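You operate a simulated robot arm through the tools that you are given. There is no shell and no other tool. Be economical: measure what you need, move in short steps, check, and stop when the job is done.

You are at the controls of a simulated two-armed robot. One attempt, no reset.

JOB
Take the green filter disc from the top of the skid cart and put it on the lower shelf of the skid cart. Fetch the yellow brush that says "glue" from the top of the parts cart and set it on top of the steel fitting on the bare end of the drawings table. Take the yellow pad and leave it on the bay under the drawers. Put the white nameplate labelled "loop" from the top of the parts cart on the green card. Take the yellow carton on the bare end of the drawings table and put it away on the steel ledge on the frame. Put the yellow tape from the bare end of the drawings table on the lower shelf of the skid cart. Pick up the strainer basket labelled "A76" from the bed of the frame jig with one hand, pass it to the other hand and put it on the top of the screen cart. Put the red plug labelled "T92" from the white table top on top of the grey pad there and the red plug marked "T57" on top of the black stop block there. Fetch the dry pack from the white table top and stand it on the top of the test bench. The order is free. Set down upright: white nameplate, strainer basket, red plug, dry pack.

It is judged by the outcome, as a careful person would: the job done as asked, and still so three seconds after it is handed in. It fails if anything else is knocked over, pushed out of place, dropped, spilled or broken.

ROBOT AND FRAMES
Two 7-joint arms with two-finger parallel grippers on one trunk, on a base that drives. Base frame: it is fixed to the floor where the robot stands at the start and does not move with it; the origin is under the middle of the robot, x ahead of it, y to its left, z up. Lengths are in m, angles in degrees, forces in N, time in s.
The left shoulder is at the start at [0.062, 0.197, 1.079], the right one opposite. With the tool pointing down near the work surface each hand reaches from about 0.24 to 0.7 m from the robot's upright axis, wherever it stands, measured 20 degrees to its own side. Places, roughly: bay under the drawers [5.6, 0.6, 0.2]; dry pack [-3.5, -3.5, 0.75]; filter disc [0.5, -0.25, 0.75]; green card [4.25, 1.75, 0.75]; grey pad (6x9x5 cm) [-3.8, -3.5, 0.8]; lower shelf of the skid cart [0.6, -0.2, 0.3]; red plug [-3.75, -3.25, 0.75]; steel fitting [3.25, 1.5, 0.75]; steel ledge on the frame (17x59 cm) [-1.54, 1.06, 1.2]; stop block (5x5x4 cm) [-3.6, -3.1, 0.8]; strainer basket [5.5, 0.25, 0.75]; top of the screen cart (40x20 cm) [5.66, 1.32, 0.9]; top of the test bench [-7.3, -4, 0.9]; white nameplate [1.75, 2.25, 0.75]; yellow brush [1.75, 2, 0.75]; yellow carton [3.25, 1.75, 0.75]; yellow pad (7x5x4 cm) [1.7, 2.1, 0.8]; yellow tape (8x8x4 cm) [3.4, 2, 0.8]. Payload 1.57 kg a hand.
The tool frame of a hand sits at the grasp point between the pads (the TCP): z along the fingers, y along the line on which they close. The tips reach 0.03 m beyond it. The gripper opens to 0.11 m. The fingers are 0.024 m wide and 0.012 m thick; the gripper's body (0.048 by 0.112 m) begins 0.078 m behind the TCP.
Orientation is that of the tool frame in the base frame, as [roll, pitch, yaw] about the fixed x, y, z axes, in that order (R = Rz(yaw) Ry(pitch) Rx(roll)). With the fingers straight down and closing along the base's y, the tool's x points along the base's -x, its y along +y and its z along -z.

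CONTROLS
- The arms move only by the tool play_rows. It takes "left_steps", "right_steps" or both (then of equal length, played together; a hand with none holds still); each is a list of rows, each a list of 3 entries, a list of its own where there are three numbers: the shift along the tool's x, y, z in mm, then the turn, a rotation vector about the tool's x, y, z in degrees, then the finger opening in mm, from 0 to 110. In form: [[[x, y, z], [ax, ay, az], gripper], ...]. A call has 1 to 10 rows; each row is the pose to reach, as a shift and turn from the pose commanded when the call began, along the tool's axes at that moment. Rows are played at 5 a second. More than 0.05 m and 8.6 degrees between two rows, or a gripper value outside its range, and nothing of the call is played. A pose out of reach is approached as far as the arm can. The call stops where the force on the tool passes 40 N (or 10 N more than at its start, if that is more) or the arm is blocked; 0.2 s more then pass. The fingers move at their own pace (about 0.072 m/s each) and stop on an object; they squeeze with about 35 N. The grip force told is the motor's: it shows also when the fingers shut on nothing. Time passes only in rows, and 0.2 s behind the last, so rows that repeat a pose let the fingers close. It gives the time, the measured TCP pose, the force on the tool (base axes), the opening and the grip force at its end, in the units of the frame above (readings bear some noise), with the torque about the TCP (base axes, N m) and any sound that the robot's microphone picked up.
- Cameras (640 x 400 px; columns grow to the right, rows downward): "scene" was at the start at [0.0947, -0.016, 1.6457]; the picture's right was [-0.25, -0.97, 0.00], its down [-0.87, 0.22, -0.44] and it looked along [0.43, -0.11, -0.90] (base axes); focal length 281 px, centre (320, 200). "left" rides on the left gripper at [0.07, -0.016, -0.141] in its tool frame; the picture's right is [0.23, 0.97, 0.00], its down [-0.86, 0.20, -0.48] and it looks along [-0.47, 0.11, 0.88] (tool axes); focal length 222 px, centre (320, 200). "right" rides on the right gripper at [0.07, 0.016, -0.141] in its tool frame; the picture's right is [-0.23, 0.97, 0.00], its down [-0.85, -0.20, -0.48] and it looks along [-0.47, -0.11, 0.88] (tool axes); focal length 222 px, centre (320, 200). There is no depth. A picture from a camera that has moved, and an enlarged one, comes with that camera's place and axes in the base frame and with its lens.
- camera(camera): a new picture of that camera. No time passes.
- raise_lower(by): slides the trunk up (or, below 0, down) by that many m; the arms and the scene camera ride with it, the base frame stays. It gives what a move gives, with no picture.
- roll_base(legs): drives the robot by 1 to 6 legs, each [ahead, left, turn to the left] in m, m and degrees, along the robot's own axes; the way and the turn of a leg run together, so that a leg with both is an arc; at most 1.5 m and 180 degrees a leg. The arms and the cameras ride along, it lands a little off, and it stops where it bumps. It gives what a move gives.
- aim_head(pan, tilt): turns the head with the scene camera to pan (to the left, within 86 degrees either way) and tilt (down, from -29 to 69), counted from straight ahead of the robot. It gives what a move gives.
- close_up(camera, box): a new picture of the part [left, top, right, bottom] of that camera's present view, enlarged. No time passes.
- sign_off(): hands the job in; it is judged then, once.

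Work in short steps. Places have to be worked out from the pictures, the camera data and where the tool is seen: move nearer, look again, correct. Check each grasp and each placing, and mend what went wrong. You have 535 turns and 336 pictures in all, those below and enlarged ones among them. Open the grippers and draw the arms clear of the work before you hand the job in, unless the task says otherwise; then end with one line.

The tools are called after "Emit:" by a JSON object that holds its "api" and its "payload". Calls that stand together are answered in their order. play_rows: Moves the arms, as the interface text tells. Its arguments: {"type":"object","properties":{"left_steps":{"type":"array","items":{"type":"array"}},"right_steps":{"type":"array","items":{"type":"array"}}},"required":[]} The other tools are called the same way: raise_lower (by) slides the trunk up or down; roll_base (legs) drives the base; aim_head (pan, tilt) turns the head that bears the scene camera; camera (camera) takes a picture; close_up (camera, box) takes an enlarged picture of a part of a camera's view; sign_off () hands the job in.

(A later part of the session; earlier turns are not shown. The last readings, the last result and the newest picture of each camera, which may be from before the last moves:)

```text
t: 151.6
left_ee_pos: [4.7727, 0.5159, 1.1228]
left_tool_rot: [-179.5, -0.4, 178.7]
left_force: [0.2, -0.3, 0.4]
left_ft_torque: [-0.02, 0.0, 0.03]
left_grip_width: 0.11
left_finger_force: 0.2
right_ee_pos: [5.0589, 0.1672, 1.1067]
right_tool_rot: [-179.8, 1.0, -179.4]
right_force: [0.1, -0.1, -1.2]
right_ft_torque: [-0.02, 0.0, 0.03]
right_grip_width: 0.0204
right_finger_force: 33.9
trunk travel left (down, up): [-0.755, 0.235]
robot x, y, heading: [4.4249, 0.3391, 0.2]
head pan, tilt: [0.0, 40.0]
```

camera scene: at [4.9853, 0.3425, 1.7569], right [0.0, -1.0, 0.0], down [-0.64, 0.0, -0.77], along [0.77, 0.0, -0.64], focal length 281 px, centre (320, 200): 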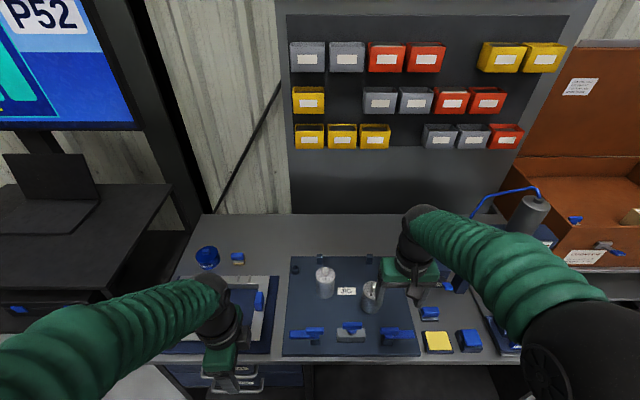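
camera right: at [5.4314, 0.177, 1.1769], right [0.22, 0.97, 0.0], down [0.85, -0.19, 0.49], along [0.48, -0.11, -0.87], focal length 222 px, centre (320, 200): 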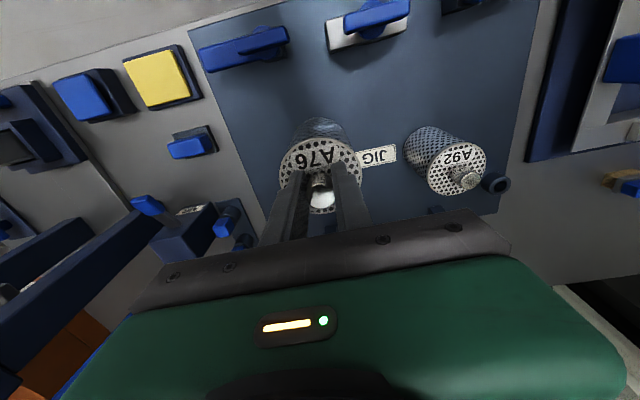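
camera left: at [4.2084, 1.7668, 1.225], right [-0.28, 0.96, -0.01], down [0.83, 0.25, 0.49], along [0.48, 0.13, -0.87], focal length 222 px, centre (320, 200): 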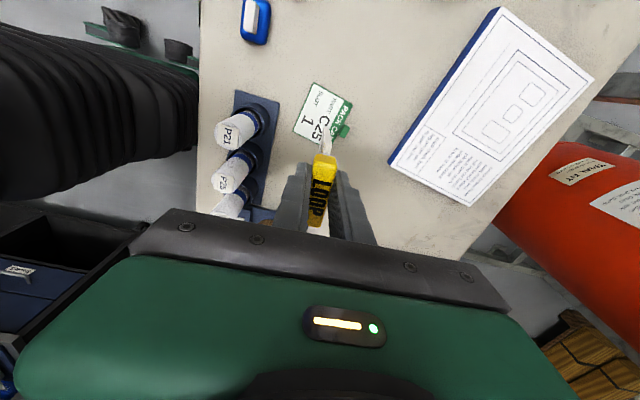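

Move the right hand with basket inward and tilt the left hand forward 65°.

Emit:
{"api": "play_rows", "payload": {"right_steps": [[[0, 15, 0], [0, 0, 0], 0], [[0, 30, 0], [0, 0, 0], 0], [[0, 45, 0], [0, 0, 0], 0], [[0, 60, 0], [0, 0, 0], 0], [[0, 75, 0], [0, 0, 0], 0], [[0, 90, 0], [0, 0, 0], 0], [[0, 105, 0], [0, 0, 0], 0], [[0, 120, 0], [0, 0, 0], 0]], "left_steps": [[[-12, 0, 0], [0, -8.1, -0.2], 110], [[-25, 0, 0], [0, -16.2, -0.4], 110], [[-37, 0, 0], [0, -24.3, -0.6], 110], [[-50, 0, 0], [0, -32.5, -0.8], 110], [[-62, 0, 0], [0, -40.6, -1], 110], [[-75, 0, 0], [0, -48.7, -1.2], 110], [[-87, 0, 0], [0, -56.8, -1.4], 110], [[-100, 0, 0], [0, -65, -1.5], 110]]}}

Emit:
{"api": "camera", "payload": {"camera": "left"}}

Emit:
{"api": "camera", "payload": {"camera": "scene"}}

```text
t: 153.4
left_ee_pos: [4.9472, 0.4917, 1.1659]
left_tool_rot: [-177.7, 64.3, -178.3]
left_force: [0.3, -0.1, -0.4]
left_ft_torque: [-0.02, -0.01, -0.01]
left_grip_width: 0.11
left_finger_force: 0.2
left hand out of reach, approached as far as the arm can: row 4, 5, 6, 7, 8
right_ee_pos: [5.0617, 0.2867, 1.1051]
right_tool_rot: [-179.8, 0.8, -179.5]
right_force: [0.8, 0.6, -2.2]
right_ft_torque: [-0.03, 0.0, 0.0]
right_grip_width: 0.0205
right_finger_force: 34.1
trunk travel left (down, up): [-0.755, 0.235]
robot x, y, heading: [4.4222, 0.3422, 0.0]
head pan, tilt: [0.0, 40.0]
```

```text
249 pictures are left
camera left: at [4.7898, 0.478, 1.1654], right [-0.09, 0.97, -0.22], down [-0.06, 0.22, 0.97], along [0.99, 0.1, 0.04], focal length 222 px, centre (320, 200)
```

left: 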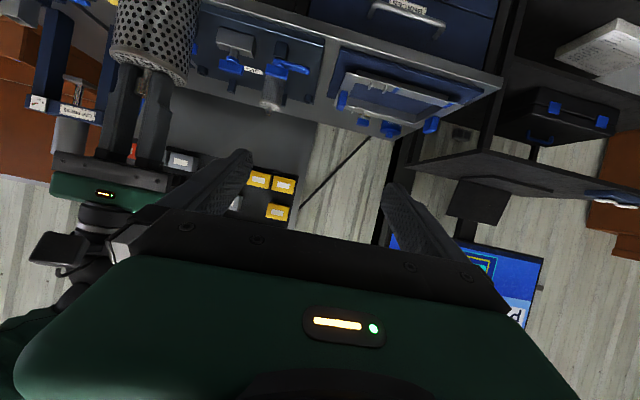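

```text
248 pictures are left
camera scene: at [4.5486, 0.3382, 1.7553], right [0.0, -1.0, 0.0], down [-0.65, 0.0, -0.76], along [0.76, 0.0, -0.65], focal length 281 px, centre (320, 200)
```

scene: 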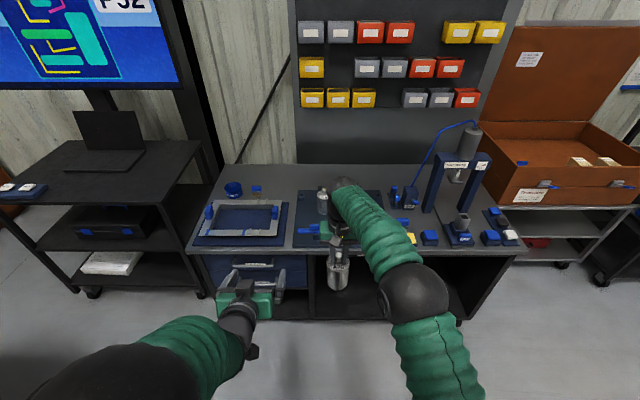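

Left can't back further at this height, so I'll bring the open left hand in below the basket and raise it around the body. Raise the right hand 10 cm, lower the left first.

Emit:
{"api": "play_rows", "payload": {"right_steps": [[[0, 0, -25], [0, 0, 0], 0], [[0, 0, -50], [0, 0, 0], 0], [[0, 0, -75], [0, 0, 0], 0], [[0, 0, -100], [0, 0, 0], 0], [[0, 0, -120], [0, 0, 0], 0]], "left_steps": [[[26, 0, 36], [0, 0, 0], 110], [[52, 0, 73], [0, 0, 0], 110], [[78, 0, 109], [0, 0, 0], 110], [[104, 0, 146], [0, 0, 0], 110], [[130, 0, 182], [0, 0, 0], 110]]}}

Emit:
{"api": "camera", "payload": {"camera": "left"}}

Emit:
{"api": "camera", "payload": {"camera": "scene"}}

```text
t: 154.6
left_ee_pos: [4.9436, 0.486, 1.1676]
left_tool_rot: [-177.0, 64.5, -177.6]
left_force: [0.5, -0.1, 0.0]
left_ft_torque: [-0.01, -0.01, -0.01]
left_grip_width: 0.1101
left_finger_force: 0.0
left hand out of reach, approached as far as the arm can: row 1, 2, 3, 4, 5
right_ee_pos: [5.0567, 0.2882, 1.229]
right_tool_rot: [-179.7, 1.0, -179.5]
right_force: [-0.4, -0.2, -0.1]
right_ft_torque: [0.0, 0.02, 0.02]
right_grip_width: 0.0206
right_finger_force: 34.4
trunk travel left (down, up): [-0.755, 0.235]
robot x, y, heading: [4.4253, 0.3406, 0.1]
head pan, tilt: [0.0, 40.0]
```

```text
247 pictures are left
camera left: at [4.7853, 0.4722, 1.1663], right [-0.09, 0.97, -0.23], down [-0.06, 0.22, 0.97], along [0.99, 0.11, 0.04], focal length 222 px, centre (320, 200)
```

left: 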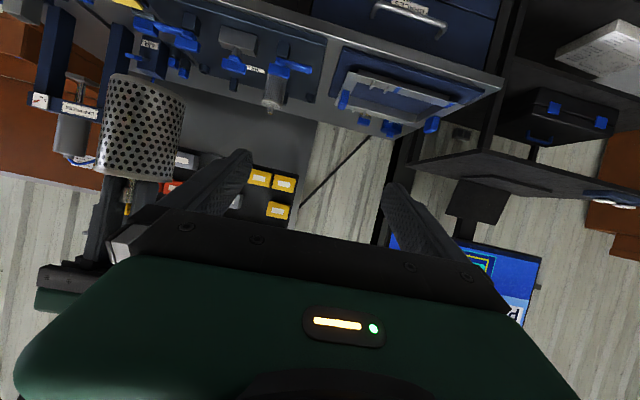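

```text
246 pictures are left
camera scene: at [4.5432, 0.3427, 1.7567], right [0.0, -1.0, 0.0], down [-0.64, 0.0, -0.76], along [0.76, 0.0, -0.64], focal length 281 px, centre (320, 200)
```

scene: 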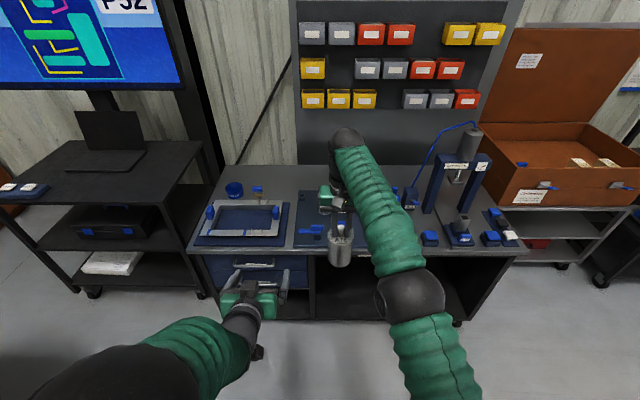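

The left arm is stuck at a joint limit; un-tilt to ~45° while moving forward.

Emit:
{"api": "play_rows", "payload": {"left_steps": [[[0, 0, 10], [0, 7, 0], 110], [[0, 0, 20], [0, 14, 0], 110], [[0, 0, 30], [0, 20, 0], 110], [[-20, 0, 45], [0, 20, 0], 110], [[-20, 0, 60], [0, 20, 0], 110]]}}

```text
t: 155.8
left_ee_pos: [4.9902, 0.4848, 1.1805]
left_tool_rot: [-178.4, 44.6, -179.1]
left_force: [-1.4, -0.2, -0.6]
left_ft_torque: [-0.01, -0.02, -0.02]
left_grip_width: 0.1102
left_finger_force: 0.1
left hand out of reach, approached as far as the arm can: row 4, 5
right_ee_pos: [5.0564, 0.2867, 1.2276]
right_tool_rot: [-179.9, 1.0, -179.4]
right_force: [-0.2, 0.1, -1.0]
right_ft_torque: [0.01, 0.0, -0.01]
right_grip_width: 0.0205
right_finger_force: 34.0
trunk travel left (down, up): [-0.755, 0.235]
robot x, y, heading: [4.4212, 0.3359, 0.0]
head pan, tilt: [0.0, 40.0]
```

Still limited. Instead approach with the left hand from the left side (pointing −y), a more natural pose. First un-tilt.

Emit:
{"api": "play_rows", "payload": {"left_steps": [[[0, 0, -5], [0, 8, 0], 110], [[0, 0, -10], [0, 16, 0], 110], [[0, 0, -15], [0, 24, 0], 110], [[0, 0, -20], [0, 32, 0], 110], [[0, 0, -25], [0, 40, 0], 110], [[0, 0, -30], [0, 44.6, 0], 110]]}}

Emit:
{"api": "play_rows", "payload": {"left_steps": [[[0, 10, 0], [0, 0, 8.5], 110], [[0, 20, 0], [0, 0, 17], 110], [[0, 30, 0], [0, 0, 25.5], 110], [[0, 40, 0], [0, 0, 34], 110], [[0, 50, 0], [0, 0, 42.5], 110], [[0, 60, 0], [0, 0, 51], 110], [[0, 70, 0], [0, 0, 59.5], 110], [[0, 80, 0], [0, 0, 68], 110], [[0, 90, 0], [0, 0, 76.5], 110], [[0, 100, 0], [0, 0, 85], 110]]}}

```text
t: 157.2
left_ee_pos: [4.8795, 0.4857, 1.2247]
left_tool_rot: [-178.6, 0.1, 179.6]
left_force: [-0.3, 0.3, -1.0]
left_ft_torque: [-0.01, 0.0, -0.03]
left_grip_width: 0.1097
left_finger_force: 0.0
left hand out of reach, approached as far as the arm can: row 1, 2, 3, 4, 5, 6
right_ee_pos: [5.0562, 0.2866, 1.2289]
right_tool_rot: [-179.8, 1.0, -179.5]
right_force: [-0.7, 1.0, -2.2]
right_ft_torque: [0.05, 0.01, -0.02]
right_grip_width: 0.0207
right_finger_force: 34.3
trunk travel left (down, up): [-0.755, 0.235]
robot x, y, heading: [4.4251, 0.3383, 0.0]
head pan, tilt: [0.0, 40.0]
```

```text
t: 159.4
left_ee_pos: [4.861, 0.5754, 1.2306]
left_tool_rot: [-180.0, 1.2, 94.7]
left_force: [0.6, 0.6, -0.9]
left_ft_torque: [0.01, 0.0, -0.03]
left_grip_width: 0.11
left_finger_force: 0.0
left hand out of reach, approached as far as the arm can: row 3, 4, 5, 6, 7, 8, 9, 10
right_ee_pos: [5.0562, 0.2866, 1.2282]
right_tool_rot: [-179.7, 1.0, -179.4]
right_force: [-0.9, 0.5, -0.6]
right_ft_torque: [-0.01, -0.03, 0.01]
right_grip_width: 0.0205
right_finger_force: 34.1
trunk travel left (down, up): [-0.755, 0.235]
robot x, y, heading: [4.4242, 0.3391, 0.1]
head pan, tilt: [0.0, 40.0]
```

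Both hands are a bit high relative to the shoulders. Lower both, and bring the left hand out to the left of the basket.

Emit:
{"api": "play_rows", "payload": {"right_steps": [[[0, 0, 30], [0, 0, 0], 0], [[0, 0, 60], [0, 0, 0], 0], [[0, 0, 90], [0, 0, 0], 0], [[0, 0, 120], [0, 0, 0], 0], [[0, 0, 140], [0, 0, 0], 0], [[0, 0, 140], [0, 0, 0], 0]], "left_steps": [[[10, 10, 40], [0, 0, 0], 110], [[20, 25, 80], [0, 0, 0], 110], [[30, 45, 120], [0, 0, 0], 110], [[40, 70, 155], [0, 0, 0], 110], [[50, 95, 190], [0, 0, 0], 110], [[60, 120, 220], [0, 0, 0], 110]]}}

Emit:
{"api": "play_rows", "payload": {"left_steps": [[[0, 0, 0], [0, -8, 0], 110], [[0, 5, 0], [0, -16, 0], 110], [[0, 10, 0], [0, -24, 0], 110], [[0, 15, 0], [0, -32, 0], 110], [[0, 20, 0], [0, -40, 0], 110], [[0, 25, 0], [0, -48, 0], 110], [[0, 30, 0], [0, -56, 0], 110], [[0, 35, 0], [0, -64, 0], 110]]}}

Emit:
{"api": "camera", "payload": {"camera": "scene"}}

```text
t: 160.8
left_ee_pos: [4.8203, 0.5727, 1.1394]
left_tool_rot: [-179.9, 1.2, 94.7]
left_force: [-0.1, -0.9, -0.3]
left_ft_torque: [-0.01, -0.02, -0.01]
left_grip_width: 0.1101
left_finger_force: 0.0
left hand out of reach, approached as far as the arm can: row 1, 2, 3, 4, 5, 6
right_ee_pos: [5.059, 0.288, 1.0881]
right_tool_rot: [-179.8, 1.1, -179.4]
right_force: [-0.3, 0.2, -0.9]
right_ft_torque: [-0.01, -0.02, -0.01]
right_grip_width: 0.0203
right_finger_force: 34.4
trunk travel left (down, up): [-0.755, 0.235]
robot x, y, heading: [4.4217, 0.3371, 0.0]
head pan, tilt: [0.0, 40.0]
```

```text
t: 162.6
left_ee_pos: [4.7564, 0.4676, 1.2442]
left_tool_rot: [-180.0, 58.8, 94.9]
left_force: [-0.1, -0.2, 0.7]
left_ft_torque: [-0.01, 0.03, -0.01]
left_grip_width: 0.1098
left_finger_force: 0.1
left hand out of reach, approached as far as the arm can: row 1, 2, 3, 4, 5, 6, 7, 8
right_ee_pos: [5.0585, 0.2868, 1.0878]
right_tool_rot: [-179.8, 0.9, -179.3]
right_force: [-0.4, 0.2, -1.0]
right_ft_torque: [0.03, -0.01, 0.0]
right_grip_width: 0.0205
right_finger_force: 34.2
trunk travel left (down, up): [-0.755, 0.235]
robot x, y, heading: [4.4235, 0.337, 0.1]
head pan, tilt: [0.0, 40.0]
```

```text
245 pictures are left
camera scene: at [4.543, 0.3407, 1.7567], right [0.0, -1.0, 0.0], down [-0.64, 0.0, -0.76], along [0.76, 0.0, -0.64], focal length 281 px, centre (320, 200)
```

scene: 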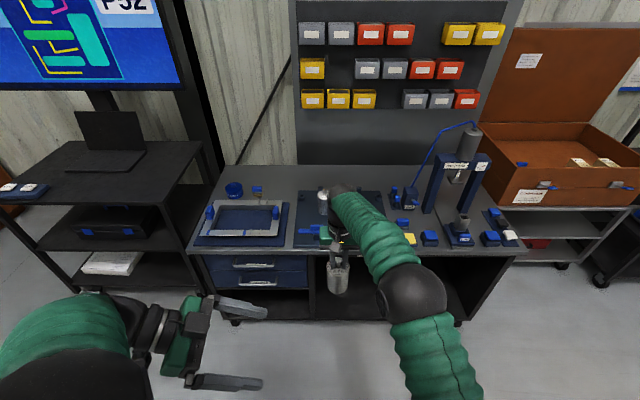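

The left arm is caught at a joint limit from that cramped tilt. I return it stepwise to its neutral straight-down pose.

Emit:
{"api": "play_rows", "payload": {"left_steps": [[[0, 0, 0], [0, 8, 0], 110], [[0, 0, 0], [0, 16, 0], 110], [[0, 0, 0], [0, 24, 0], 110], [[0, 0, 0], [0, 32, 0], 110], [[0, 0, 0], [0, 40, 0], 110], [[0, 0, 0], [0, 48, 0], 110], [[0, 0, 0], [0, 56, 0], 110], [[0, 0, 0], [0, 59, 0], 110]]}}

Emit:
{"api": "play_rows", "payload": {"left_steps": [[[0, 0, 20], [0, 0, -8], 110], [[0, 0, 40], [0, 0, -16], 110], [[0, 0, 60], [0, 0, -24], 110], [[0, 0, 80], [0, 0, -32], 110], [[0, 0, 100], [0, 0, -40], 110], [[0, 0, 120], [0, 0, -48], 110], [[0, 0, 140], [0, 0, -56], 110], [[0, 0, 150], [0, 0, -64], 110], [[0, 0, 150], [0, 0, -72], 110], [[0, 0, 150], [0, 0, -80], 110]]}}

Emit:
{"api": "play_rows", "payload": {"left_steps": [[[-30, 0, 0], [0, 0, -5], 110], [[-60, 0, 0], [0, 0, -5], 110], [[-90, 0, 0], [0, 0, -5], 110], [[-120, 0, 0], [0, 0, -5], 110]]}}

```text
t: 164.4
left_ee_pos: [4.7633, 0.4639, 1.2364]
left_tool_rot: [-179.8, -0.1, 95.0]
left_force: [0.6, -0.4, 0.4]
left_ft_torque: [0.03, 0.0, -0.01]
left_grip_width: 0.11
left_finger_force: 0.1
left hand out of reach, approached as far as the arm can: row 8
right_ee_pos: [5.06, 0.2861, 1.088]
right_tool_rot: [-179.9, 1.0, -179.4]
right_force: [-1.1, -0.5, -0.9]
right_ft_torque: [0.0, 0.01, -0.01]
right_grip_width: 0.0206
right_finger_force: 34.0
trunk travel left (down, up): [-0.755, 0.235]
robot x, y, heading: [4.4257, 0.3411, 0.2]
head pan, tilt: [0.0, 40.0]
```

```text
t: 166.6
left_ee_pos: [4.7631, 0.4654, 1.0865]
left_tool_rot: [-179.9, 0.1, 175.4]
left_force: [0.7, 0.0, -0.6]
left_ft_torque: [-0.02, -0.05, 0.02]
left_grip_width: 0.1099
left_finger_force: 0.0
right_ee_pos: [5.0578, 0.287, 1.0883]
right_tool_rot: [-179.7, 1.0, -179.3]
right_force: [0.2, -1.0, -1.3]
right_ft_torque: [0.0, 0.01, -0.02]
right_grip_width: 0.0206
right_finger_force: 34.3
trunk travel left (down, up): [-0.755, 0.235]
robot x, y, heading: [4.4223, 0.338, 0.3]
head pan, tilt: [0.0, 40.0]
```

```text
t: 167.6
left_ee_pos: [4.814, 0.4793, 1.1036]
left_tool_rot: [180.0, 0.0, 179.9]
left_force: [-0.1, -0.4, -0.3]
left_ft_torque: [-0.07, 0.03, 0.0]
left_grip_width: 0.1101
left_finger_force: 0.1
left hand out of reach, approached as far as the arm can: row 1, 2, 3, 4
right_ee_pos: [5.0595, 0.2876, 1.0874]
right_tool_rot: [-179.7, 1.0, -179.4]
right_force: [-0.3, 0.1, -0.7]
right_ft_torque: [-0.01, 0.0, 0.01]
right_grip_width: 0.0205
right_finger_force: 34.3
trunk travel left (down, up): [-0.755, 0.235]
robot x, y, heading: [4.42, 0.3381, 0.2]
head pan, tilt: [0.0, 40.0]
```

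Look at the left arm's posture.

Emit:
{"api": "aim_head", "payload": {"pan": 20, "tilt": 60}}

Emit:
{"api": "camera", "payload": {"camera": "scene"}}

```text
t: 168.4
left_ee_pos: [4.8142, 0.479, 1.1029]
left_tool_rot: [179.9, 0.0, 179.7]
left_force: [0.2, 0.1, 0.4]
left_ft_torque: [0.03, 0.01, 0.03]
left_grip_width: 0.1102
left_finger_force: 0.0
right_ee_pos: [5.059, 0.2869, 1.0879]
right_tool_rot: [-179.8, 1.0, -179.4]
right_force: [0.1, 0.1, -1.6]
right_ft_torque: [0.0, -0.02, -0.01]
right_grip_width: 0.0206
right_finger_force: 34.1
trunk travel left (down, up): [-0.755, 0.235]
robot x, y, heading: [4.4211, 0.341, 0.1]
head pan, tilt: [20.0, 60.0]
```

```text
244 pictures are left
camera scene: at [4.5211, 0.3628, 1.7301], right [0.34, -0.94, 0.0], down [-0.81, -0.3, -0.5], along [0.47, 0.17, -0.87], focal length 281 px, centre (320, 200)
```

scene: 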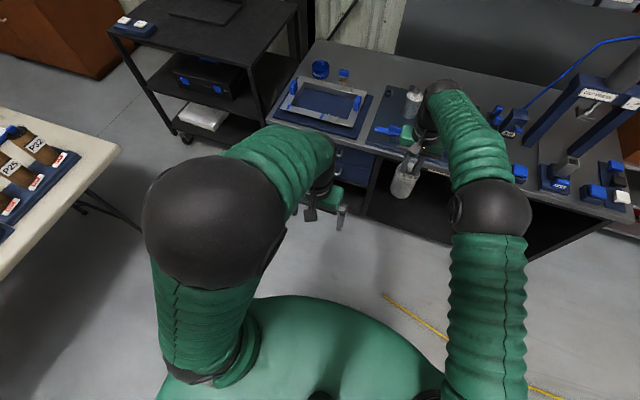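

The left elbow has swivelled high. Try moving the hand down and outward to let it drop.

Emit:
{"api": "play_rows", "payload": {"left_steps": [[[0, 20, 35], [0, 0, 0], 110], [[0, 40, 70], [0, 0, 0], 110], [[0, 60, 105], [0, 0, 0], 110], [[0, 80, 140], [0, 0, 0], 110], [[-20, 100, 175], [0, 0, 0], 110], [[-40, 120, 205], [0, 0, 0], 110], [[-70, 130, 235], [0, 0, 0], 110], [[-100, 140, 265], [0, 0, 0], 110]]}}

Emit:
{"api": "camera", "payload": {"camera": "scene"}}

```text
t: 170.2
left_ee_pos: [4.7597, 0.5322, 1.0595]
left_tool_rot: [179.8, 0.0, 179.9]
left_force: [0.4, 0.7, -0.7]
left_ft_torque: [0.0, 0.02, 0.0]
left_grip_width: 0.1097
left_finger_force: 0.0
left hand out of reach, approached as far as the arm can: row 1, 2, 3, 4, 5, 6, 7, 8
right_ee_pos: [5.0593, 0.2877, 1.0886]
right_tool_rot: [-179.7, 1.0, -179.3]
right_force: [-0.4, -0.4, -1.4]
right_ft_torque: [0.03, -0.01, -0.03]
right_grip_width: 0.0206
right_finger_force: 34.4
trunk travel left (down, up): [-0.755, 0.235]
robot x, y, heading: [4.4231, 0.3405, -0.1]
head pan, tilt: [20.0, 60.0]
```

```text
243 pictures are left
camera scene: at [4.5206, 0.3631, 1.73], right [0.34, -0.94, 0.0], down [-0.81, -0.3, -0.5], along [0.47, 0.17, -0.87], focal length 281 px, centre (320, 200)
```

scene: 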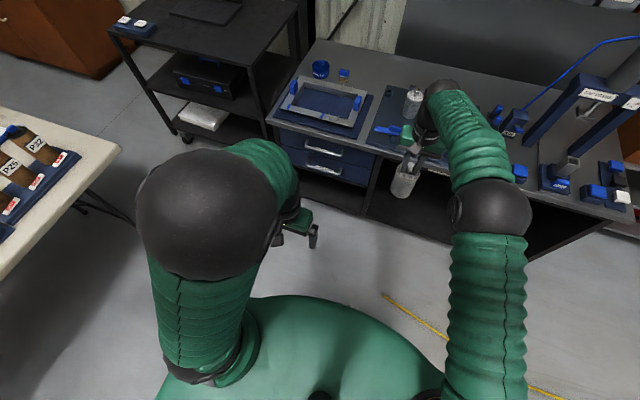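

Try unfolding: raise and reach forward with the hand tilting forward, so the arm straightens.

Emit:
{"api": "play_rows", "payload": {"left_steps": [[[-25, 10, -20], [0, -7, 0], 110], [[-50, 20, -40], [0, -14, 0], 110], [[-75, 30, -60], [0, -21, 0], 110], [[-100, 40, -80], [0, -28, 0], 110], [[-130, 50, -100], [0, -35, 0], 110], [[-160, 60, -120], [0, -42, 0], 110], [[-195, 70, -130], [0, -49, 0], 110], [[-230, 80, -140], [0, -56, 0], 110], [[-265, 90, -140], [0, -63, 0], 110], [[-300, 100, -140], [0, -70, 0], 110]]}}

Emit:
{"api": "camera", "payload": {"camera": "scene"}}

```text
t: 172.4
left_ee_pos: [4.9988, 0.599, 1.2543]
left_tool_rot: [178.9, 70.0, 178.9]
left_force: [0.2, 1.2, 0.0]
left_ft_torque: [0.02, 0.01, -0.01]
left_grip_width: 0.1099
left_finger_force: 0.0
left hand out of reach, approached as far as the arm can: row 8, 9, 10
right_ee_pos: [5.0596, 0.2882, 1.0865]
right_tool_rot: [-179.8, 1.0, -179.4]
right_force: [-0.1, -0.1, -0.5]
right_ft_torque: [0.01, -0.03, 0.0]
right_grip_width: 0.0207
right_finger_force: 34.3
trunk travel left (down, up): [-0.755, 0.235]
robot x, y, heading: [4.4232, 0.3398, 0.2]
head pan, tilt: [20.0, 60.0]
```

```text
242 pictures are left
camera scene: at [4.5217, 0.363, 1.7299], right [0.34, -0.94, 0.0], down [-0.81, -0.3, -0.5], along [0.47, 0.17, -0.87], focal length 281 px, centre (320, 200)
```

scene: 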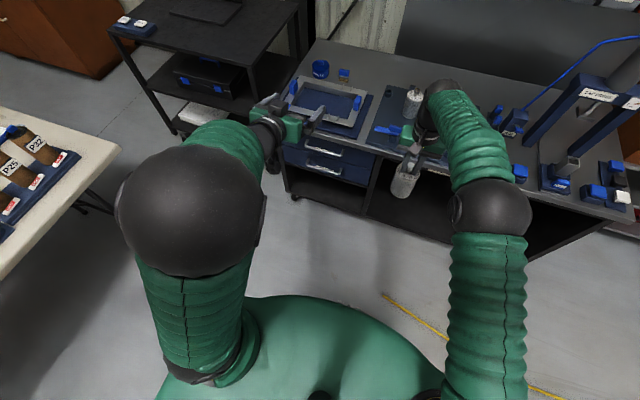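

Push on: from here command outward-left and forward/down to coax the elbow outwards.

Emit:
{"api": "play_rows", "payload": {"left_steps": [[[0, 45, 0], [0, 0, 0], 110], [[0, 90, 0], [0, 0, 0], 110], [[0, 135, 0], [0, 0, 0], 110], [[0, 180, 0], [0, 0, 0], 110], [[0, 225, 0], [0, 0, 0], 110]]}}

Emit:
{"api": "play_rows", "payload": {"left_steps": [[[0, 0, 40], [0, 0, 0], 110], [[0, 0, 80], [0, 0, 0], 110], [[20, 0, 110], [0, 0, 0], 110], [[60, 0, 120], [0, 0, 0], 110], [[100, 0, 120], [0, 0, 0], 110]]}}

Emit:
{"api": "camera", "payload": {"camera": "scene"}}

```text
t: 173.6
left_ee_pos: [4.9539, 0.7004, 1.3013]
left_tool_rot: [179.1, 70.0, 179.1]
left_force: [0.6, -0.6, 0.6]
left_ft_torque: [0.01, -0.01, 0.02]
left_grip_width: 0.1102
left_finger_force: 0.1
left hand out of reach, approached as far as the arm can: row 1, 2, 3, 4, 5
right_ee_pos: [5.0589, 0.2872, 1.0879]
right_tool_rot: [-179.8, 0.9, -179.4]
right_force: [-0.1, 0.1, 0.4]
right_ft_torque: [0.02, -0.05, -0.01]
right_grip_width: 0.0207
right_finger_force: 34.5
trunk travel left (down, up): [-0.755, 0.235]
robot x, y, heading: [4.4234, 0.3378, 0.0]
head pan, tilt: [20.0, 60.0]
```

```text
t: 174.8
left_ee_pos: [4.9717, 0.6391, 1.2574]
left_tool_rot: [179.0, 69.9, 179.0]
left_force: [-0.1, 0.5, -0.2]
left_ft_torque: [-0.02, 0.01, -0.03]
left_grip_width: 0.1099
left_finger_force: 0.1
left hand out of reach, approached as far as the arm can: row 1, 2, 3, 4, 5
right_ee_pos: [5.0592, 0.2884, 1.0872]
right_tool_rot: [-179.8, 1.0, -179.4]
right_force: [0.5, 0.5, -0.1]
right_ft_torque: [0.02, 0.05, -0.01]
right_grip_width: 0.0206
right_finger_force: 33.9
trunk travel left (down, up): [-0.755, 0.235]
robot x, y, heading: [4.4242, 0.3379, -0.0]
head pan, tilt: [20.0, 60.0]
```

```text
241 pictures are left
camera scene: at [4.521, 0.3638, 1.73], right [0.34, -0.94, 0.0], down [-0.81, -0.3, -0.5], along [0.47, 0.17, -0.87], focal length 281 px, centre (320, 200)
```

scene: 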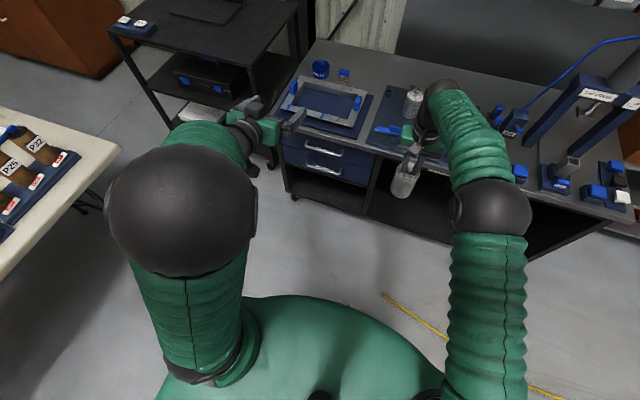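

I'll retrace the exact healthy path: back to vertical at the earlier retracted pose, then yaw, then extend.

Emit:
{"api": "play_rows", "payload": {"left_steps": [[[22, -14, -16], [0, 7.8, 0], 110], [[43, -28, -32], [0, 15.6, 0], 110], [[65, -42, -47], [0, 23.4, 0], 110], [[87, -56, -63], [0, 31.2, 0], 110], [[108, -70, -79], [0, 39, 0], 110], [[130, -84, -95], [0, 46.8, 0], 110], [[152, -98, -110], [0, 54.6, 0], 110], [[173, -111, -126], [0, 62.4, 0], 110], [[195, -125, -142], [0, 70, 0], 110]]}}

Emit:
{"api": "play_rows", "payload": {"left_steps": [[[0, 0, 0], [0, 0, 8.5], 110], [[0, 0, 0], [0, 0, 17], 110], [[0, 0, 0], [0, 0, 25.5], 110], [[0, 0, 0], [0, 0, 34], 110], [[0, 0, 0], [0, 0, 42.5], 110], [[0, 0, 0], [0, 0, 51], 110], [[0, 0, 0], [0, 0, 59.5], 110], [[0, 0, 0], [0, 0, 68], 110], [[0, 0, 0], [0, 0, 76.5], 110], [[0, 0, 0], [0, 0, 85], 110]]}}

Emit:
{"api": "play_rows", "payload": {"left_steps": [[[0, 35, 25], [0, 0, 0], 110], [[0, 70, 50], [0, 0, 0], 110], [[0, 105, 75], [0, 0, 0], 110], [[0, 140, 100], [0, 0, 0], 110]]}}

Emit:
{"api": "camera", "payload": {"camera": "scene"}}

```text
t: 176.8
left_ee_pos: [4.7718, 0.5175, 1.1185]
left_tool_rot: [179.7, -0.2, -180.0]
left_force: [-0.1, 0.1, -0.5]
left_ft_torque: [0.0, 0.02, -0.03]
left_grip_width: 0.11
left_finger_force: 0.0
right_ee_pos: [5.0583, 0.2867, 1.0871]
right_tool_rot: [-179.8, 1.0, -179.5]
right_force: [0.6, 0.4, -0.5]
right_ft_torque: [0.02, 0.0, -0.01]
right_grip_width: 0.0206
right_finger_force: 33.8
trunk travel left (down, up): [-0.755, 0.235]
robot x, y, heading: [4.4215, 0.3374, 0.2]
head pan, tilt: [20.0, 60.0]
```

```text
t: 179.0
left_ee_pos: [4.7713, 0.5166, 1.1201]
left_tool_rot: [-179.9, -0.2, 94.6]
left_force: [-0.6, 0.7, -0.2]
left_ft_torque: [0.0, 0.0, 0.02]
left_grip_width: 0.1098
left_finger_force: 0.0
right_ee_pos: [5.058, 0.2876, 1.0878]
right_tool_rot: [-179.8, 1.0, -179.4]
right_force: [0.4, -0.6, -0.1]
right_ft_torque: [-0.01, 0.02, -0.04]
right_grip_width: 0.0202
right_finger_force: 34.4
trunk travel left (down, up): [-0.755, 0.235]
robot x, y, heading: [4.4206, 0.3408, 0.3]
head pan, tilt: [20.0, 60.0]
```

```text
t: 180.0
left_ee_pos: [4.8081, 0.516, 1.0979]
left_tool_rot: [-180.0, -0.3, 94.9]
left_force: [0.1, -0.1, 0.3]
left_ft_torque: [-0.03, 0.03, 0.03]
left_grip_width: 0.11
left_finger_force: 0.0
left hand out of reach, approached as far as the arm can: row 2, 3, 4
right_ee_pos: [5.0593, 0.2858, 1.0874]
right_tool_rot: [-179.8, 1.0, -179.5]
right_force: [0.6, -0.2, -0.7]
right_ft_torque: [-0.01, -0.03, 0.01]
right_grip_width: 0.0207
right_finger_force: 33.6
trunk travel left (down, up): [-0.755, 0.235]
robot x, y, heading: [4.4209, 0.3388, 0.4]
head pan, tilt: [20.0, 60.0]
```

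```text
240 pictures are left
camera scene: at [4.5219, 0.3622, 1.7299], right [0.34, -0.94, 0.0], down [-0.81, -0.3, -0.5], along [0.47, 0.17, -0.87], focal length 281 px, centre (320, 200)
```

scene: 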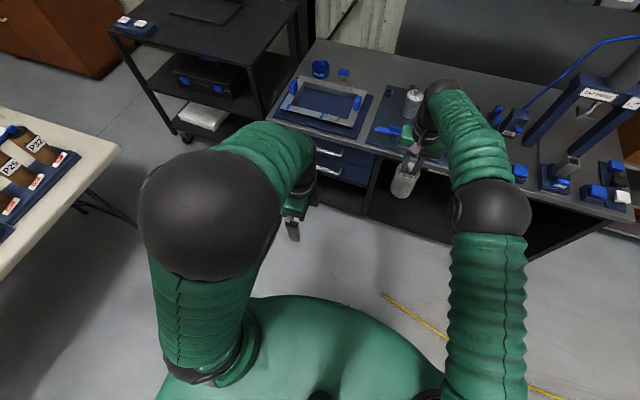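

Try swinging the hand far out to the left in the retracted pose so the elbow swings outwards.

Emit:
{"api": "play_rows", "payload": {"left_steps": [[[40, -10, 0], [0, 0, 0], 110], [[80, -20, 0], [0, 0, 0], 110], [[120, -30, 0], [0, 0, 0], 110], [[160, -30, 0], [0, 0, 0], 110], [[200, -30, 0], [0, 0, 0], 110], [[240, -30, 0], [0, 0, 0], 110], [[280, -30, 0], [0, 0, 0], 110], [[320, -30, 0], [0, 0, 0], 110]]}}

Emit:
{"api": "play_rows", "payload": {"left_steps": [[[0, 0, 0], [0, 0, -8.5], 110], [[0, 0, 0], [0, 0, -17], 110], [[0, 0, 0], [0, 0, -25.5], 110], [[0, 0, 0], [0, 0, -34], 110], [[0, 0, 0], [0, 0, -42.5], 110], [[0, 0, 0], [0, 0, -51], 110], [[0, 0, 0], [0, 0, -59.5], 110], [[0, 0, 0], [0, 0, -68], 110], [[0, 0, 0], [0, 0, -76.5], 110], [[0, 0, 0], [0, 0, -85], 110]]}}

Emit:
{"api": "camera", "payload": {"camera": "scene"}}

```text
t: 181.8
left_ee_pos: [4.7076, 0.7274, 1.1547]
left_tool_rot: [180.0, -0.3, 94.9]
left_force: [0.4, -0.5, 0.2]
left_ft_torque: [-0.01, 0.0, -0.02]
left_grip_width: 0.11
left_finger_force: 0.1
left hand out of reach, approached as far as the arm can: row 3, 4, 5, 6, 7, 8
right_ee_pos: [5.0588, 0.2877, 1.0874]
right_tool_rot: [-179.7, 1.0, -179.3]
right_force: [-0.6, 0.1, -0.4]
right_ft_torque: [-0.01, -0.04, 0.0]
right_grip_width: 0.0207
right_finger_force: 33.8
trunk travel left (down, up): [-0.755, 0.235]
robot x, y, heading: [4.4223, 0.3366, 0.1]
head pan, tilt: [20.0, 60.0]
```

```text
t: 184.0
left_ee_pos: [4.7076, 0.7231, 1.1576]
left_tool_rot: [179.6, -0.1, 179.9]
left_force: [0.3, 0.4, 0.6]
left_ft_torque: [0.0, 0.0, -0.01]
left_grip_width: 0.1102
left_finger_force: 0.1
right_ee_pos: [5.0588, 0.2877, 1.0874]
right_tool_rot: [-179.8, 1.1, -179.4]
right_force: [0.1, -1.1, -0.8]
right_ft_torque: [-0.04, 0.0, 0.02]
right_grip_width: 0.0204
right_finger_force: 33.8
trunk travel left (down, up): [-0.755, 0.235]
robot x, y, heading: [4.4208, 0.3384, 0.0]
head pan, tilt: [20.0, 60.0]
```

```text
239 pictures are left
camera scene: at [4.5205, 0.364, 1.73], right [0.34, -0.94, 0.0], down [-0.81, -0.3, -0.5], along [0.47, 0.17, -0.87], focal length 281 px, centre (320, 200)
```

scene: 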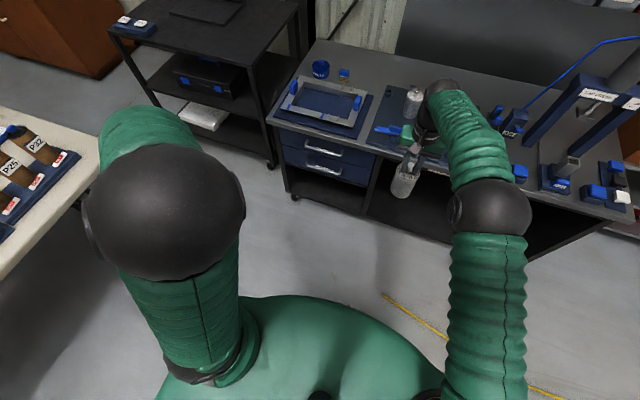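

Try the opposite: move the left hand inward across the front (elbow should swing out), first moving the right hand aside.

Emit:
{"api": "play_rows", "payload": {"right_steps": [[[0, -40, 0], [0, 0, 0], 0], [[0, -80, 0], [0, 0, 0], 0], [[0, -120, 0], [0, 0, 0], 0], [[0, -160, 0], [0, 0, 0], 0], [[0, -200, 0], [0, 0, 0], 0], [[0, -200, 0], [0, 0, 0], 0], [[0, -200, 0], [0, 0, 0], 0], [[0, -200, 0], [0, 0, 0], 0], [[0, -200, 0], [0, 0, 0], 0]], "left_steps": [[[0, -40, 0], [0, 0, 0], 110], [[0, -80, 0], [0, 0, 0], 110], [[0, -120, 0], [0, 0, 0], 110], [[0, -160, 0], [0, 0, 0], 110], [[0, -200, 0], [0, 0, 0], 110], [[0, -240, 0], [0, 0, 0], 110], [[0, -280, 0], [0, 0, 0], 110], [[0, -320, 0], [0, 0, 0], 110], [[0, -360, 0], [0, 0, 0], 110]]}}

Emit:
{"api": "camera", "payload": {"camera": "scene"}}

```text
t: 186.0
left_ee_pos: [4.7318, 0.4372, 1.1174]
left_tool_rot: [-178.3, -0.3, 178.9]
left_force: [0.1, 0.3, 0.7]
left_ft_torque: [0.0, 0.01, -0.02]
left_grip_width: 0.1101
left_finger_force: 0.0
left hand out of reach, approached as far as the arm can: row 4, 5, 6, 7, 8, 9
right_ee_pos: [5.0613, 0.086, 1.0899]
right_tool_rot: [-179.9, 1.0, -179.4]
right_force: [0.9, -0.6, -0.7]
right_ft_torque: [-0.02, -0.02, 0.0]
right_grip_width: 0.0203
right_finger_force: 34.0
trunk travel left (down, up): [-0.755, 0.235]
robot x, y, heading: [4.4223, 0.3393, 0.1]
head pan, tilt: [20.0, 60.0]
```

```text
238 pictures are left
camera scene: at [4.52, 0.3611, 1.7309], right [0.34, -0.94, 0.0], down [-0.81, -0.3, -0.5], along [0.47, 0.17, -0.87], focal length 281 px, centre (320, 200)
```

scene: 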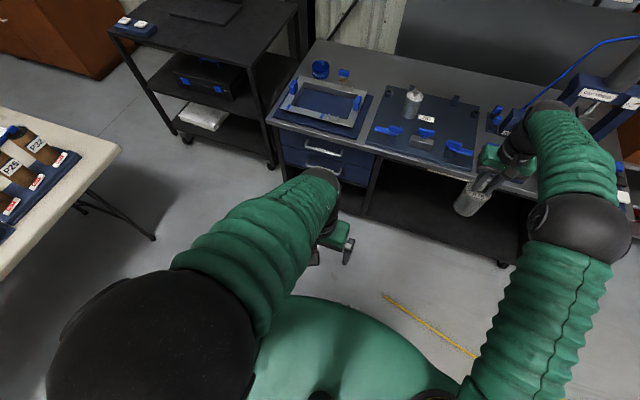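

The elbow has swung out again. Now extend the left hand forward and slightly down.

Emit:
{"api": "play_rows", "payload": {"left_steps": [[[-40, 5, 10], [0, 0, 0], 110], [[-80, 10, 20], [0, 0, 0], 110], [[-120, 20, 35], [0, 0, 0], 110], [[-160, 30, 50], [0, 0, 0], 110], [[-200, 40, 65], [0, 0, 0], 110], [[-240, 50, 80], [0, 0, 0], 110]]}}

Emit:
{"api": "camera", "payload": {"camera": "scene"}}

```text
t: 187.4
left_ee_pos: [4.8329, 0.4853, 1.1268]
left_tool_rot: [179.8, 0.1, 179.8]
left_force: [0.4, 0.5, -0.2]
left_ft_torque: [-0.02, 0.02, 0.0]
left_grip_width: 0.11
left_finger_force: 0.1
left hand out of reach, approached as far as the arm can: row 1, 2, 3, 4, 5, 6
right_ee_pos: [5.0611, 0.0874, 1.0875]
right_tool_rot: [-179.8, 1.0, -179.4]
right_force: [0.4, 0.6, -0.4]
right_ft_torque: [-0.02, 0.01, -0.01]
right_grip_width: 0.0204
right_finger_force: 34.5
trunk travel left (down, up): [-0.755, 0.235]
robot x, y, heading: [4.421, 0.3413, 0.2]
head pan, tilt: [20.0, 60.0]
```

```text
237 pictures are left
camera scene: at [4.521, 0.3614, 1.73], right [0.34, -0.94, 0.0], down [-0.81, -0.3, -0.5], along [0.47, 0.17, -0.87], focal length 281 px, centre (320, 200)
```

scene: 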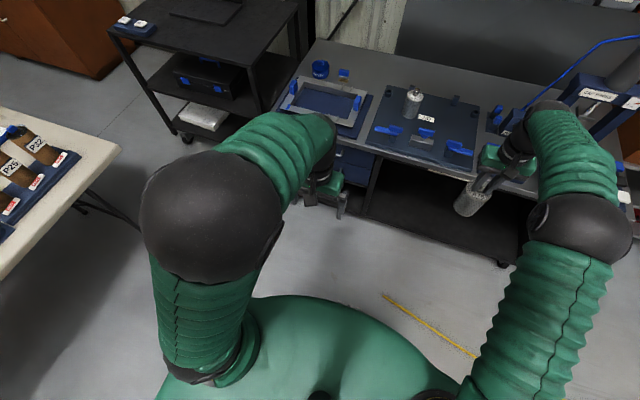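

Test which directions are free: try straight up, then forward from there.

Emit:
{"api": "play_rows", "payload": {"left_steps": [[[0, 0, -40], [0, 0, 0], 110], [[0, 0, -80], [0, 0, 0], 110]]}}

Emit:
{"api": "play_rows", "payload": {"left_steps": [[[-40, 0, 0], [0, 0, 0], 110], [[-80, 0, 0], [0, 0, 0], 110]]}}

Emit:
{"api": "play_rows", "payload": {"left_steps": [[[40, 0, 0], [0, 0, 0], 110], [[80, 0, 0], [0, 0, 0], 110], [[120, 0, 0], [0, 0, 0], 110]]}}

```text
t: 188.0
left_ee_pos: [4.8365, 0.4812, 1.2073]
left_tool_rot: [179.5, -0.1, 179.8]
left_force: [-0.5, 0.0, -0.3]
left_ft_torque: [0.01, -0.03, -0.01]
left_grip_width: 0.1097
left_finger_force: 0.1
right_ee_pos: [5.0609, 0.0862, 1.0901]
right_tool_rot: [-180.0, 1.2, -179.5]
right_force: [-0.6, 0.0, -1.1]
right_ft_torque: [-0.01, -0.03, 0.02]
right_grip_width: 0.0204
right_finger_force: 33.9
trunk travel left (down, up): [-0.755, 0.235]
robot x, y, heading: [4.4243, 0.3411, 0.0]
head pan, tilt: [20.0, 60.0]
```

```text
t: 188.6
left_ee_pos: [4.8699, 0.4909, 1.2125]
left_tool_rot: [-179.9, 0.3, 179.9]
left_force: [0.3, -0.7, -0.9]
left_ft_torque: [-0.01, 0.01, 0.0]
left_grip_width: 0.11
left_finger_force: 0.2
left hand out of reach, approached as far as the arm can: row 1, 2
right_ee_pos: [5.0612, 0.0877, 1.0901]
right_tool_rot: [-179.9, 1.1, -179.4]
right_force: [0.8, 0.9, -0.3]
right_ft_torque: [0.02, 0.01, 0.01]
right_grip_width: 0.0205
right_finger_force: 33.4
trunk travel left (down, up): [-0.755, 0.235]
robot x, y, heading: [4.4227, 0.3418, 0.2]
head pan, tilt: [20.0, 60.0]
```

```text
t: 189.4
left_ee_pos: [4.75, 0.4887, 1.209]
left_tool_rot: [179.7, 0.0, 180.0]
left_force: [-0.8, -0.5, -0.9]
left_ft_torque: [0.0, 0.01, 0.01]
left_grip_width: 0.1099
left_finger_force: 0.1
right_ee_pos: [5.0592, 0.0872, 1.0904]
right_tool_rot: [-179.9, 1.1, -179.4]
right_force: [0.9, -0.1, -1.2]
right_ft_torque: [0.0, -0.02, -0.01]
right_grip_width: 0.0207
right_finger_force: 33.9
trunk travel left (down, up): [-0.755, 0.235]
robot x, y, heading: [4.4214, 0.3403, 0.0]
head pan, tilt: [20.0, 60.0]
```

Up and back are free, forward/down is blocked: the shoulder seems flipped over. I bring the hand inward again (elbow out), then try going down near the body.

Emit:
{"api": "play_rows", "payload": {"left_steps": [[[10, -30, 30], [0, 0, 0], 110], [[20, -60, 60], [0, 0, 0], 110], [[25, -90, 90], [0, 0, 0], 110], [[25, -90, 130], [0, 0, 0], 110], [[25, -90, 170], [0, 0, 0], 110], [[25, -90, 210], [0, 0, 0], 110], [[25, -90, 250], [0, 0, 0], 110]]}}

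Emit:
{"api": "camera", "payload": {"camera": "scene"}}

```text
t: 191.0
left_ee_pos: [4.7151, 0.4413, 1.0323]
left_tool_rot: [-179.6, 0.2, 179.9]
left_force: [0.5, 0.4, -0.8]
left_ft_torque: [0.0, 0.01, -0.03]
left_grip_width: 0.11
left_finger_force: 0.1
left hand out of reach, approached as far as the arm can: row 1, 2, 3, 4, 5, 6, 7
right_ee_pos: [5.0607, 0.0866, 1.0876]
right_tool_rot: [-179.9, 1.0, -179.4]
right_force: [-0.4, -0.3, -1.1]
right_ft_torque: [-0.03, -0.02, -0.02]
right_grip_width: 0.0205
right_finger_force: 34.3
trunk travel left (down, up): [-0.755, 0.235]
robot x, y, heading: [4.42, 0.3383, 0.3]
head pan, tilt: [20.0, 60.0]
```

```text
236 pictures are left
camera scene: at [4.5215, 0.3617, 1.729], right [0.34, -0.94, 0.0], down [-0.81, -0.3, -0.5], along [0.47, 0.17, -0.87], focal length 281 px, centre (320, 200)
```

scene: 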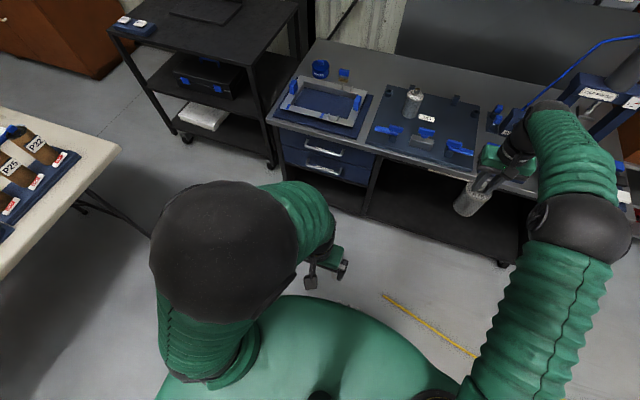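

Emit:
{"api": "play_rows", "payload": {"left_steps": [[[0, 40, -30], [0, 0, 0], 110], [[0, 80, -60], [0, 0, 0], 110], [[0, 120, -90], [0, 0, 0], 110], [[0, 160, -120], [0, 0, 0], 110], [[0, 200, -125], [0, 0, 0], 110], [[0, 240, -125], [0, 0, 0], 110], [[0, 280, -125], [0, 0, 0], 110]]}}

Emit:
{"api": "play_rows", "payload": {"left_steps": [[[0, -45, 0], [0, 0, 0], 110], [[0, -90, 0], [0, 0, 0], 110], [[0, -135, 0], [0, 0, 0], 110], [[0, -180, 0], [0, 0, 0], 110], [[0, -225, 0], [0, 0, 0], 110], [[0, -270, 0], [0, 0, 0], 110], [[0, -315, 0], [0, 0, 0], 110], [[0, -360, 0], [0, 0, 0], 110]]}}

Emit:
{"api": "camera", "payload": {"camera": "scene"}}

```text
t: 192.6
left_ee_pos: [4.716, 0.7235, 1.1573]
left_tool_rot: [179.9, -0.1, 179.7]
left_force: [-1.0, -0.6, 0.0]
left_ft_torque: [0.0, 0.0, -0.02]
left_grip_width: 0.1099
left_finger_force: 0.0
left hand out of reach, approached as far as the arm can: row 1
right_ee_pos: [5.0617, 0.0895, 1.0887]
right_tool_rot: [-179.7, 1.0, -179.5]
right_force: [0.3, -0.8, -0.7]
right_ft_torque: [0.01, 0.02, 0.03]
right_grip_width: 0.0203
right_finger_force: 33.5
trunk travel left (down, up): [-0.755, 0.235]
robot x, y, heading: [4.4235, 0.3414, -0.1]
head pan, tilt: [20.0, 60.0]
```

```text
t: 194.4
left_ee_pos: [4.736, 0.4394, 1.1226]
left_tool_rot: [-178.1, -0.2, 178.8]
left_force: [0.3, 0.3, 1.0]
left_ft_torque: [0.0, -0.01, 0.0]
left_grip_width: 0.1101
left_finger_force: 0.1
left hand out of reach, approached as far as the arm can: row 4, 6, 7, 8
right_ee_pos: [5.0619, 0.0877, 1.0901]
right_tool_rot: [-179.8, 1.1, -179.3]
right_force: [0.4, -0.9, -0.5]
right_ft_torque: [-0.01, 0.04, -0.02]
right_grip_width: 0.0202
right_finger_force: 33.8
trunk travel left (down, up): [-0.755, 0.235]
robot x, y, heading: [4.4226, 0.343, -0.1]
head pan, tilt: [20.0, 60.0]
```

```text
235 pictures are left
camera scene: at [4.52, 0.3626, 1.7309], right [0.34, -0.94, 0.0], down [-0.81, -0.3, -0.5], along [0.47, 0.17, -0.87], focal length 281 px, centre (320, 200)
```

scene: 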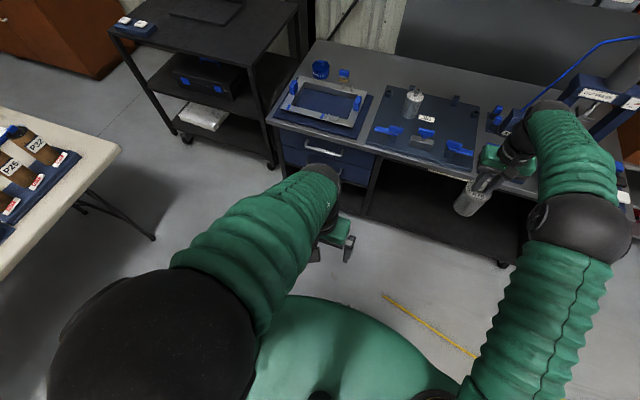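

Elbow is out. From here try straight down.

Emit:
{"api": "play_rows", "payload": {"left_steps": [[[0, 0, 40], [0, 0, 0], 110], [[0, 0, 80], [0, 0, 0], 110], [[0, 0, 120], [0, 0, 0], 110], [[0, 0, 160], [0, 0, 0], 110], [[0, 0, 200], [0, 0, 0], 110]]}}

Emit:
{"api": "camera", "payload": {"camera": "scene"}}

```text
t: 195.6
left_ee_pos: [4.7202, 0.4577, 1.0239]
left_tool_rot: [179.8, 0.0, 179.6]
left_force: [-1.2, 0.9, -0.3]
left_ft_torque: [-0.02, 0.01, -0.01]
left_grip_width: 0.1101
left_finger_force: 0.2
left hand out of reach, approached as far as the arm can: row 1, 2, 3, 4, 5
right_ee_pos: [5.0625, 0.0876, 1.0871]
right_tool_rot: [-179.9, 1.0, -179.5]
right_force: [0.0, -1.1, -1.1]
right_ft_torque: [0.02, 0.01, -0.01]
right_grip_width: 0.0205
right_finger_force: 33.6
trunk travel left (down, up): [-0.755, 0.235]
robot x, y, heading: [4.4233, 0.336, 0.0]
head pan, tilt: [20.0, 60.0]
```

```text
234 pictures are left
camera scene: at [4.5212, 0.3613, 1.7299], right [0.34, -0.94, 0.0], down [-0.81, -0.3, -0.5], along [0.47, 0.17, -0.87], focal length 281 px, centre (320, 200)
```

scene: 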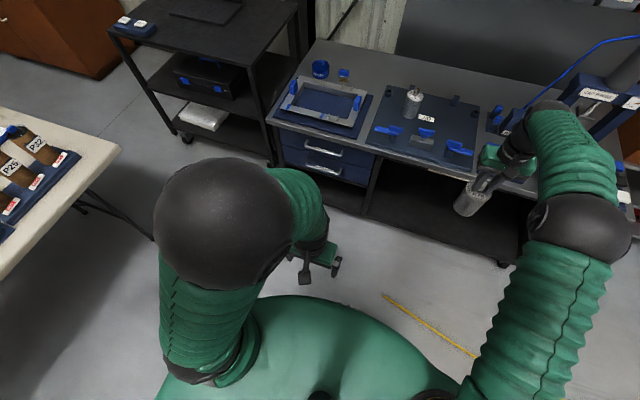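

Test whether the elbow can straighten at all: raise the hand high while tilting it forward/up.

Emit:
{"api": "play_rows", "payload": {"left_steps": [[[0, 5, -45], [0, -8, 0], 110], [[0, 10, -90], [0, -16, 0], 110], [[0, 15, -135], [0, -24, 0], 110], [[0, 20, -180], [0, -32, 0], 110], [[0, 25, -225], [0, -40, 0], 110], [[0, 30, -270], [0, -48, 0], 110], [[0, 35, -315], [0, -56, 0], 110], [[0, 40, -360], [0, -64, 0], 110], [[0, 45, -405], [0, -72, 0], 110], [[0, 50, -450], [0, -80, 0], 110]]}}

Emit:
{"api": "camera", "payload": {"camera": "scene"}}

```text
t: 198.0
left_ee_pos: [4.7342, 0.5417, 1.3382]
left_tool_rot: [168.6, 74.4, -137.4]
left_force: [-0.8, 0.1, 0.1]
left_ft_torque: [0.02, 0.01, 0.0]
left_grip_width: 0.1101
left_finger_force: 0.1
left hand out of reach, approached as far as the arm can: row 1, 2, 3, 4, 5, 6, 7, 8, 9, 10
right_ee_pos: [5.0625, 0.0816, 1.0866]
right_tool_rot: [-180.0, 0.9, -179.5]
right_force: [0.2, 0.3, -0.6]
right_ft_torque: [0.02, -0.02, -0.02]
right_grip_width: 0.0205
right_finger_force: 34.5
trunk travel left (down, up): [-0.755, 0.235]
robot x, y, heading: [4.4244, 0.3399, 0.2]
head pan, tilt: [20.0, 60.0]
stopped in row 10 (left hand): the arm was blocked; the commanded pose is now the measured one
```

```text
233 pictures are left
camera scene: at [4.5226, 0.3553, 1.7297], right [0.34, -0.94, 0.0], down [-0.82, -0.3, -0.5], along [0.47, 0.18, -0.87], focal length 281 px, centre (320, 200)
```

scene: 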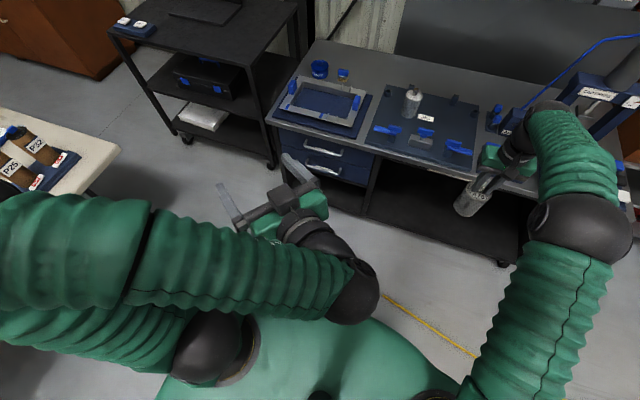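

The arm's configuration changed: elbow now far out, hand pointing forward-left. Extend along the hand's direction.

Emit:
{"api": "play_rows", "payload": {"left_steps": [[[0, 0, 40], [0, 0, 0], 110], [[0, 0, 80], [0, 0, 0], 110], [[0, 0, 120], [0, 0, 0], 110], [[0, 0, 160], [0, 0, 0], 110], [[0, 0, 200], [0, 0, 0], 110], [[0, 0, 240], [0, 0, 0], 110]]}}

Emit:
{"api": "camera", "payload": {"camera": "scene"}}

```text
t: 199.4
left_ee_pos: [4.8703, 0.7361, 1.272]
left_tool_rot: [168.4, 74.3, -138.0]
left_force: [0.6, -0.1, 1.3]
left_ft_torque: [0.0, 0.06, 0.03]
left_grip_width: 0.1101
left_finger_force: 0.1
left hand out of reach, approached as far as the arm can: row 1, 2, 3, 4
right_ee_pos: [5.0622, 0.0859, 1.0875]
right_tool_rot: [-179.7, 0.8, -179.4]
right_force: [0.8, -0.4, -2.2]
right_ft_torque: [0.0, 0.0, -0.01]
right_grip_width: 0.0208
right_finger_force: 34.4
trunk travel left (down, up): [-0.755, 0.235]
robot x, y, heading: [4.4247, 0.3434, 0.2]
head pan, tilt: [20.0, 60.0]
```

```text
232 pictures are left
camera scene: at [4.5239, 0.3622, 1.7298], right [0.34, -0.94, 0.0], down [-0.82, -0.3, -0.5], along [0.47, 0.17, -0.87], focal length 281 px, centre (320, 200)
```

scene: 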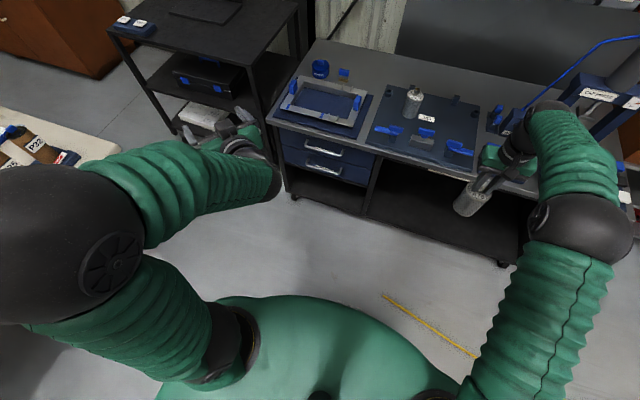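

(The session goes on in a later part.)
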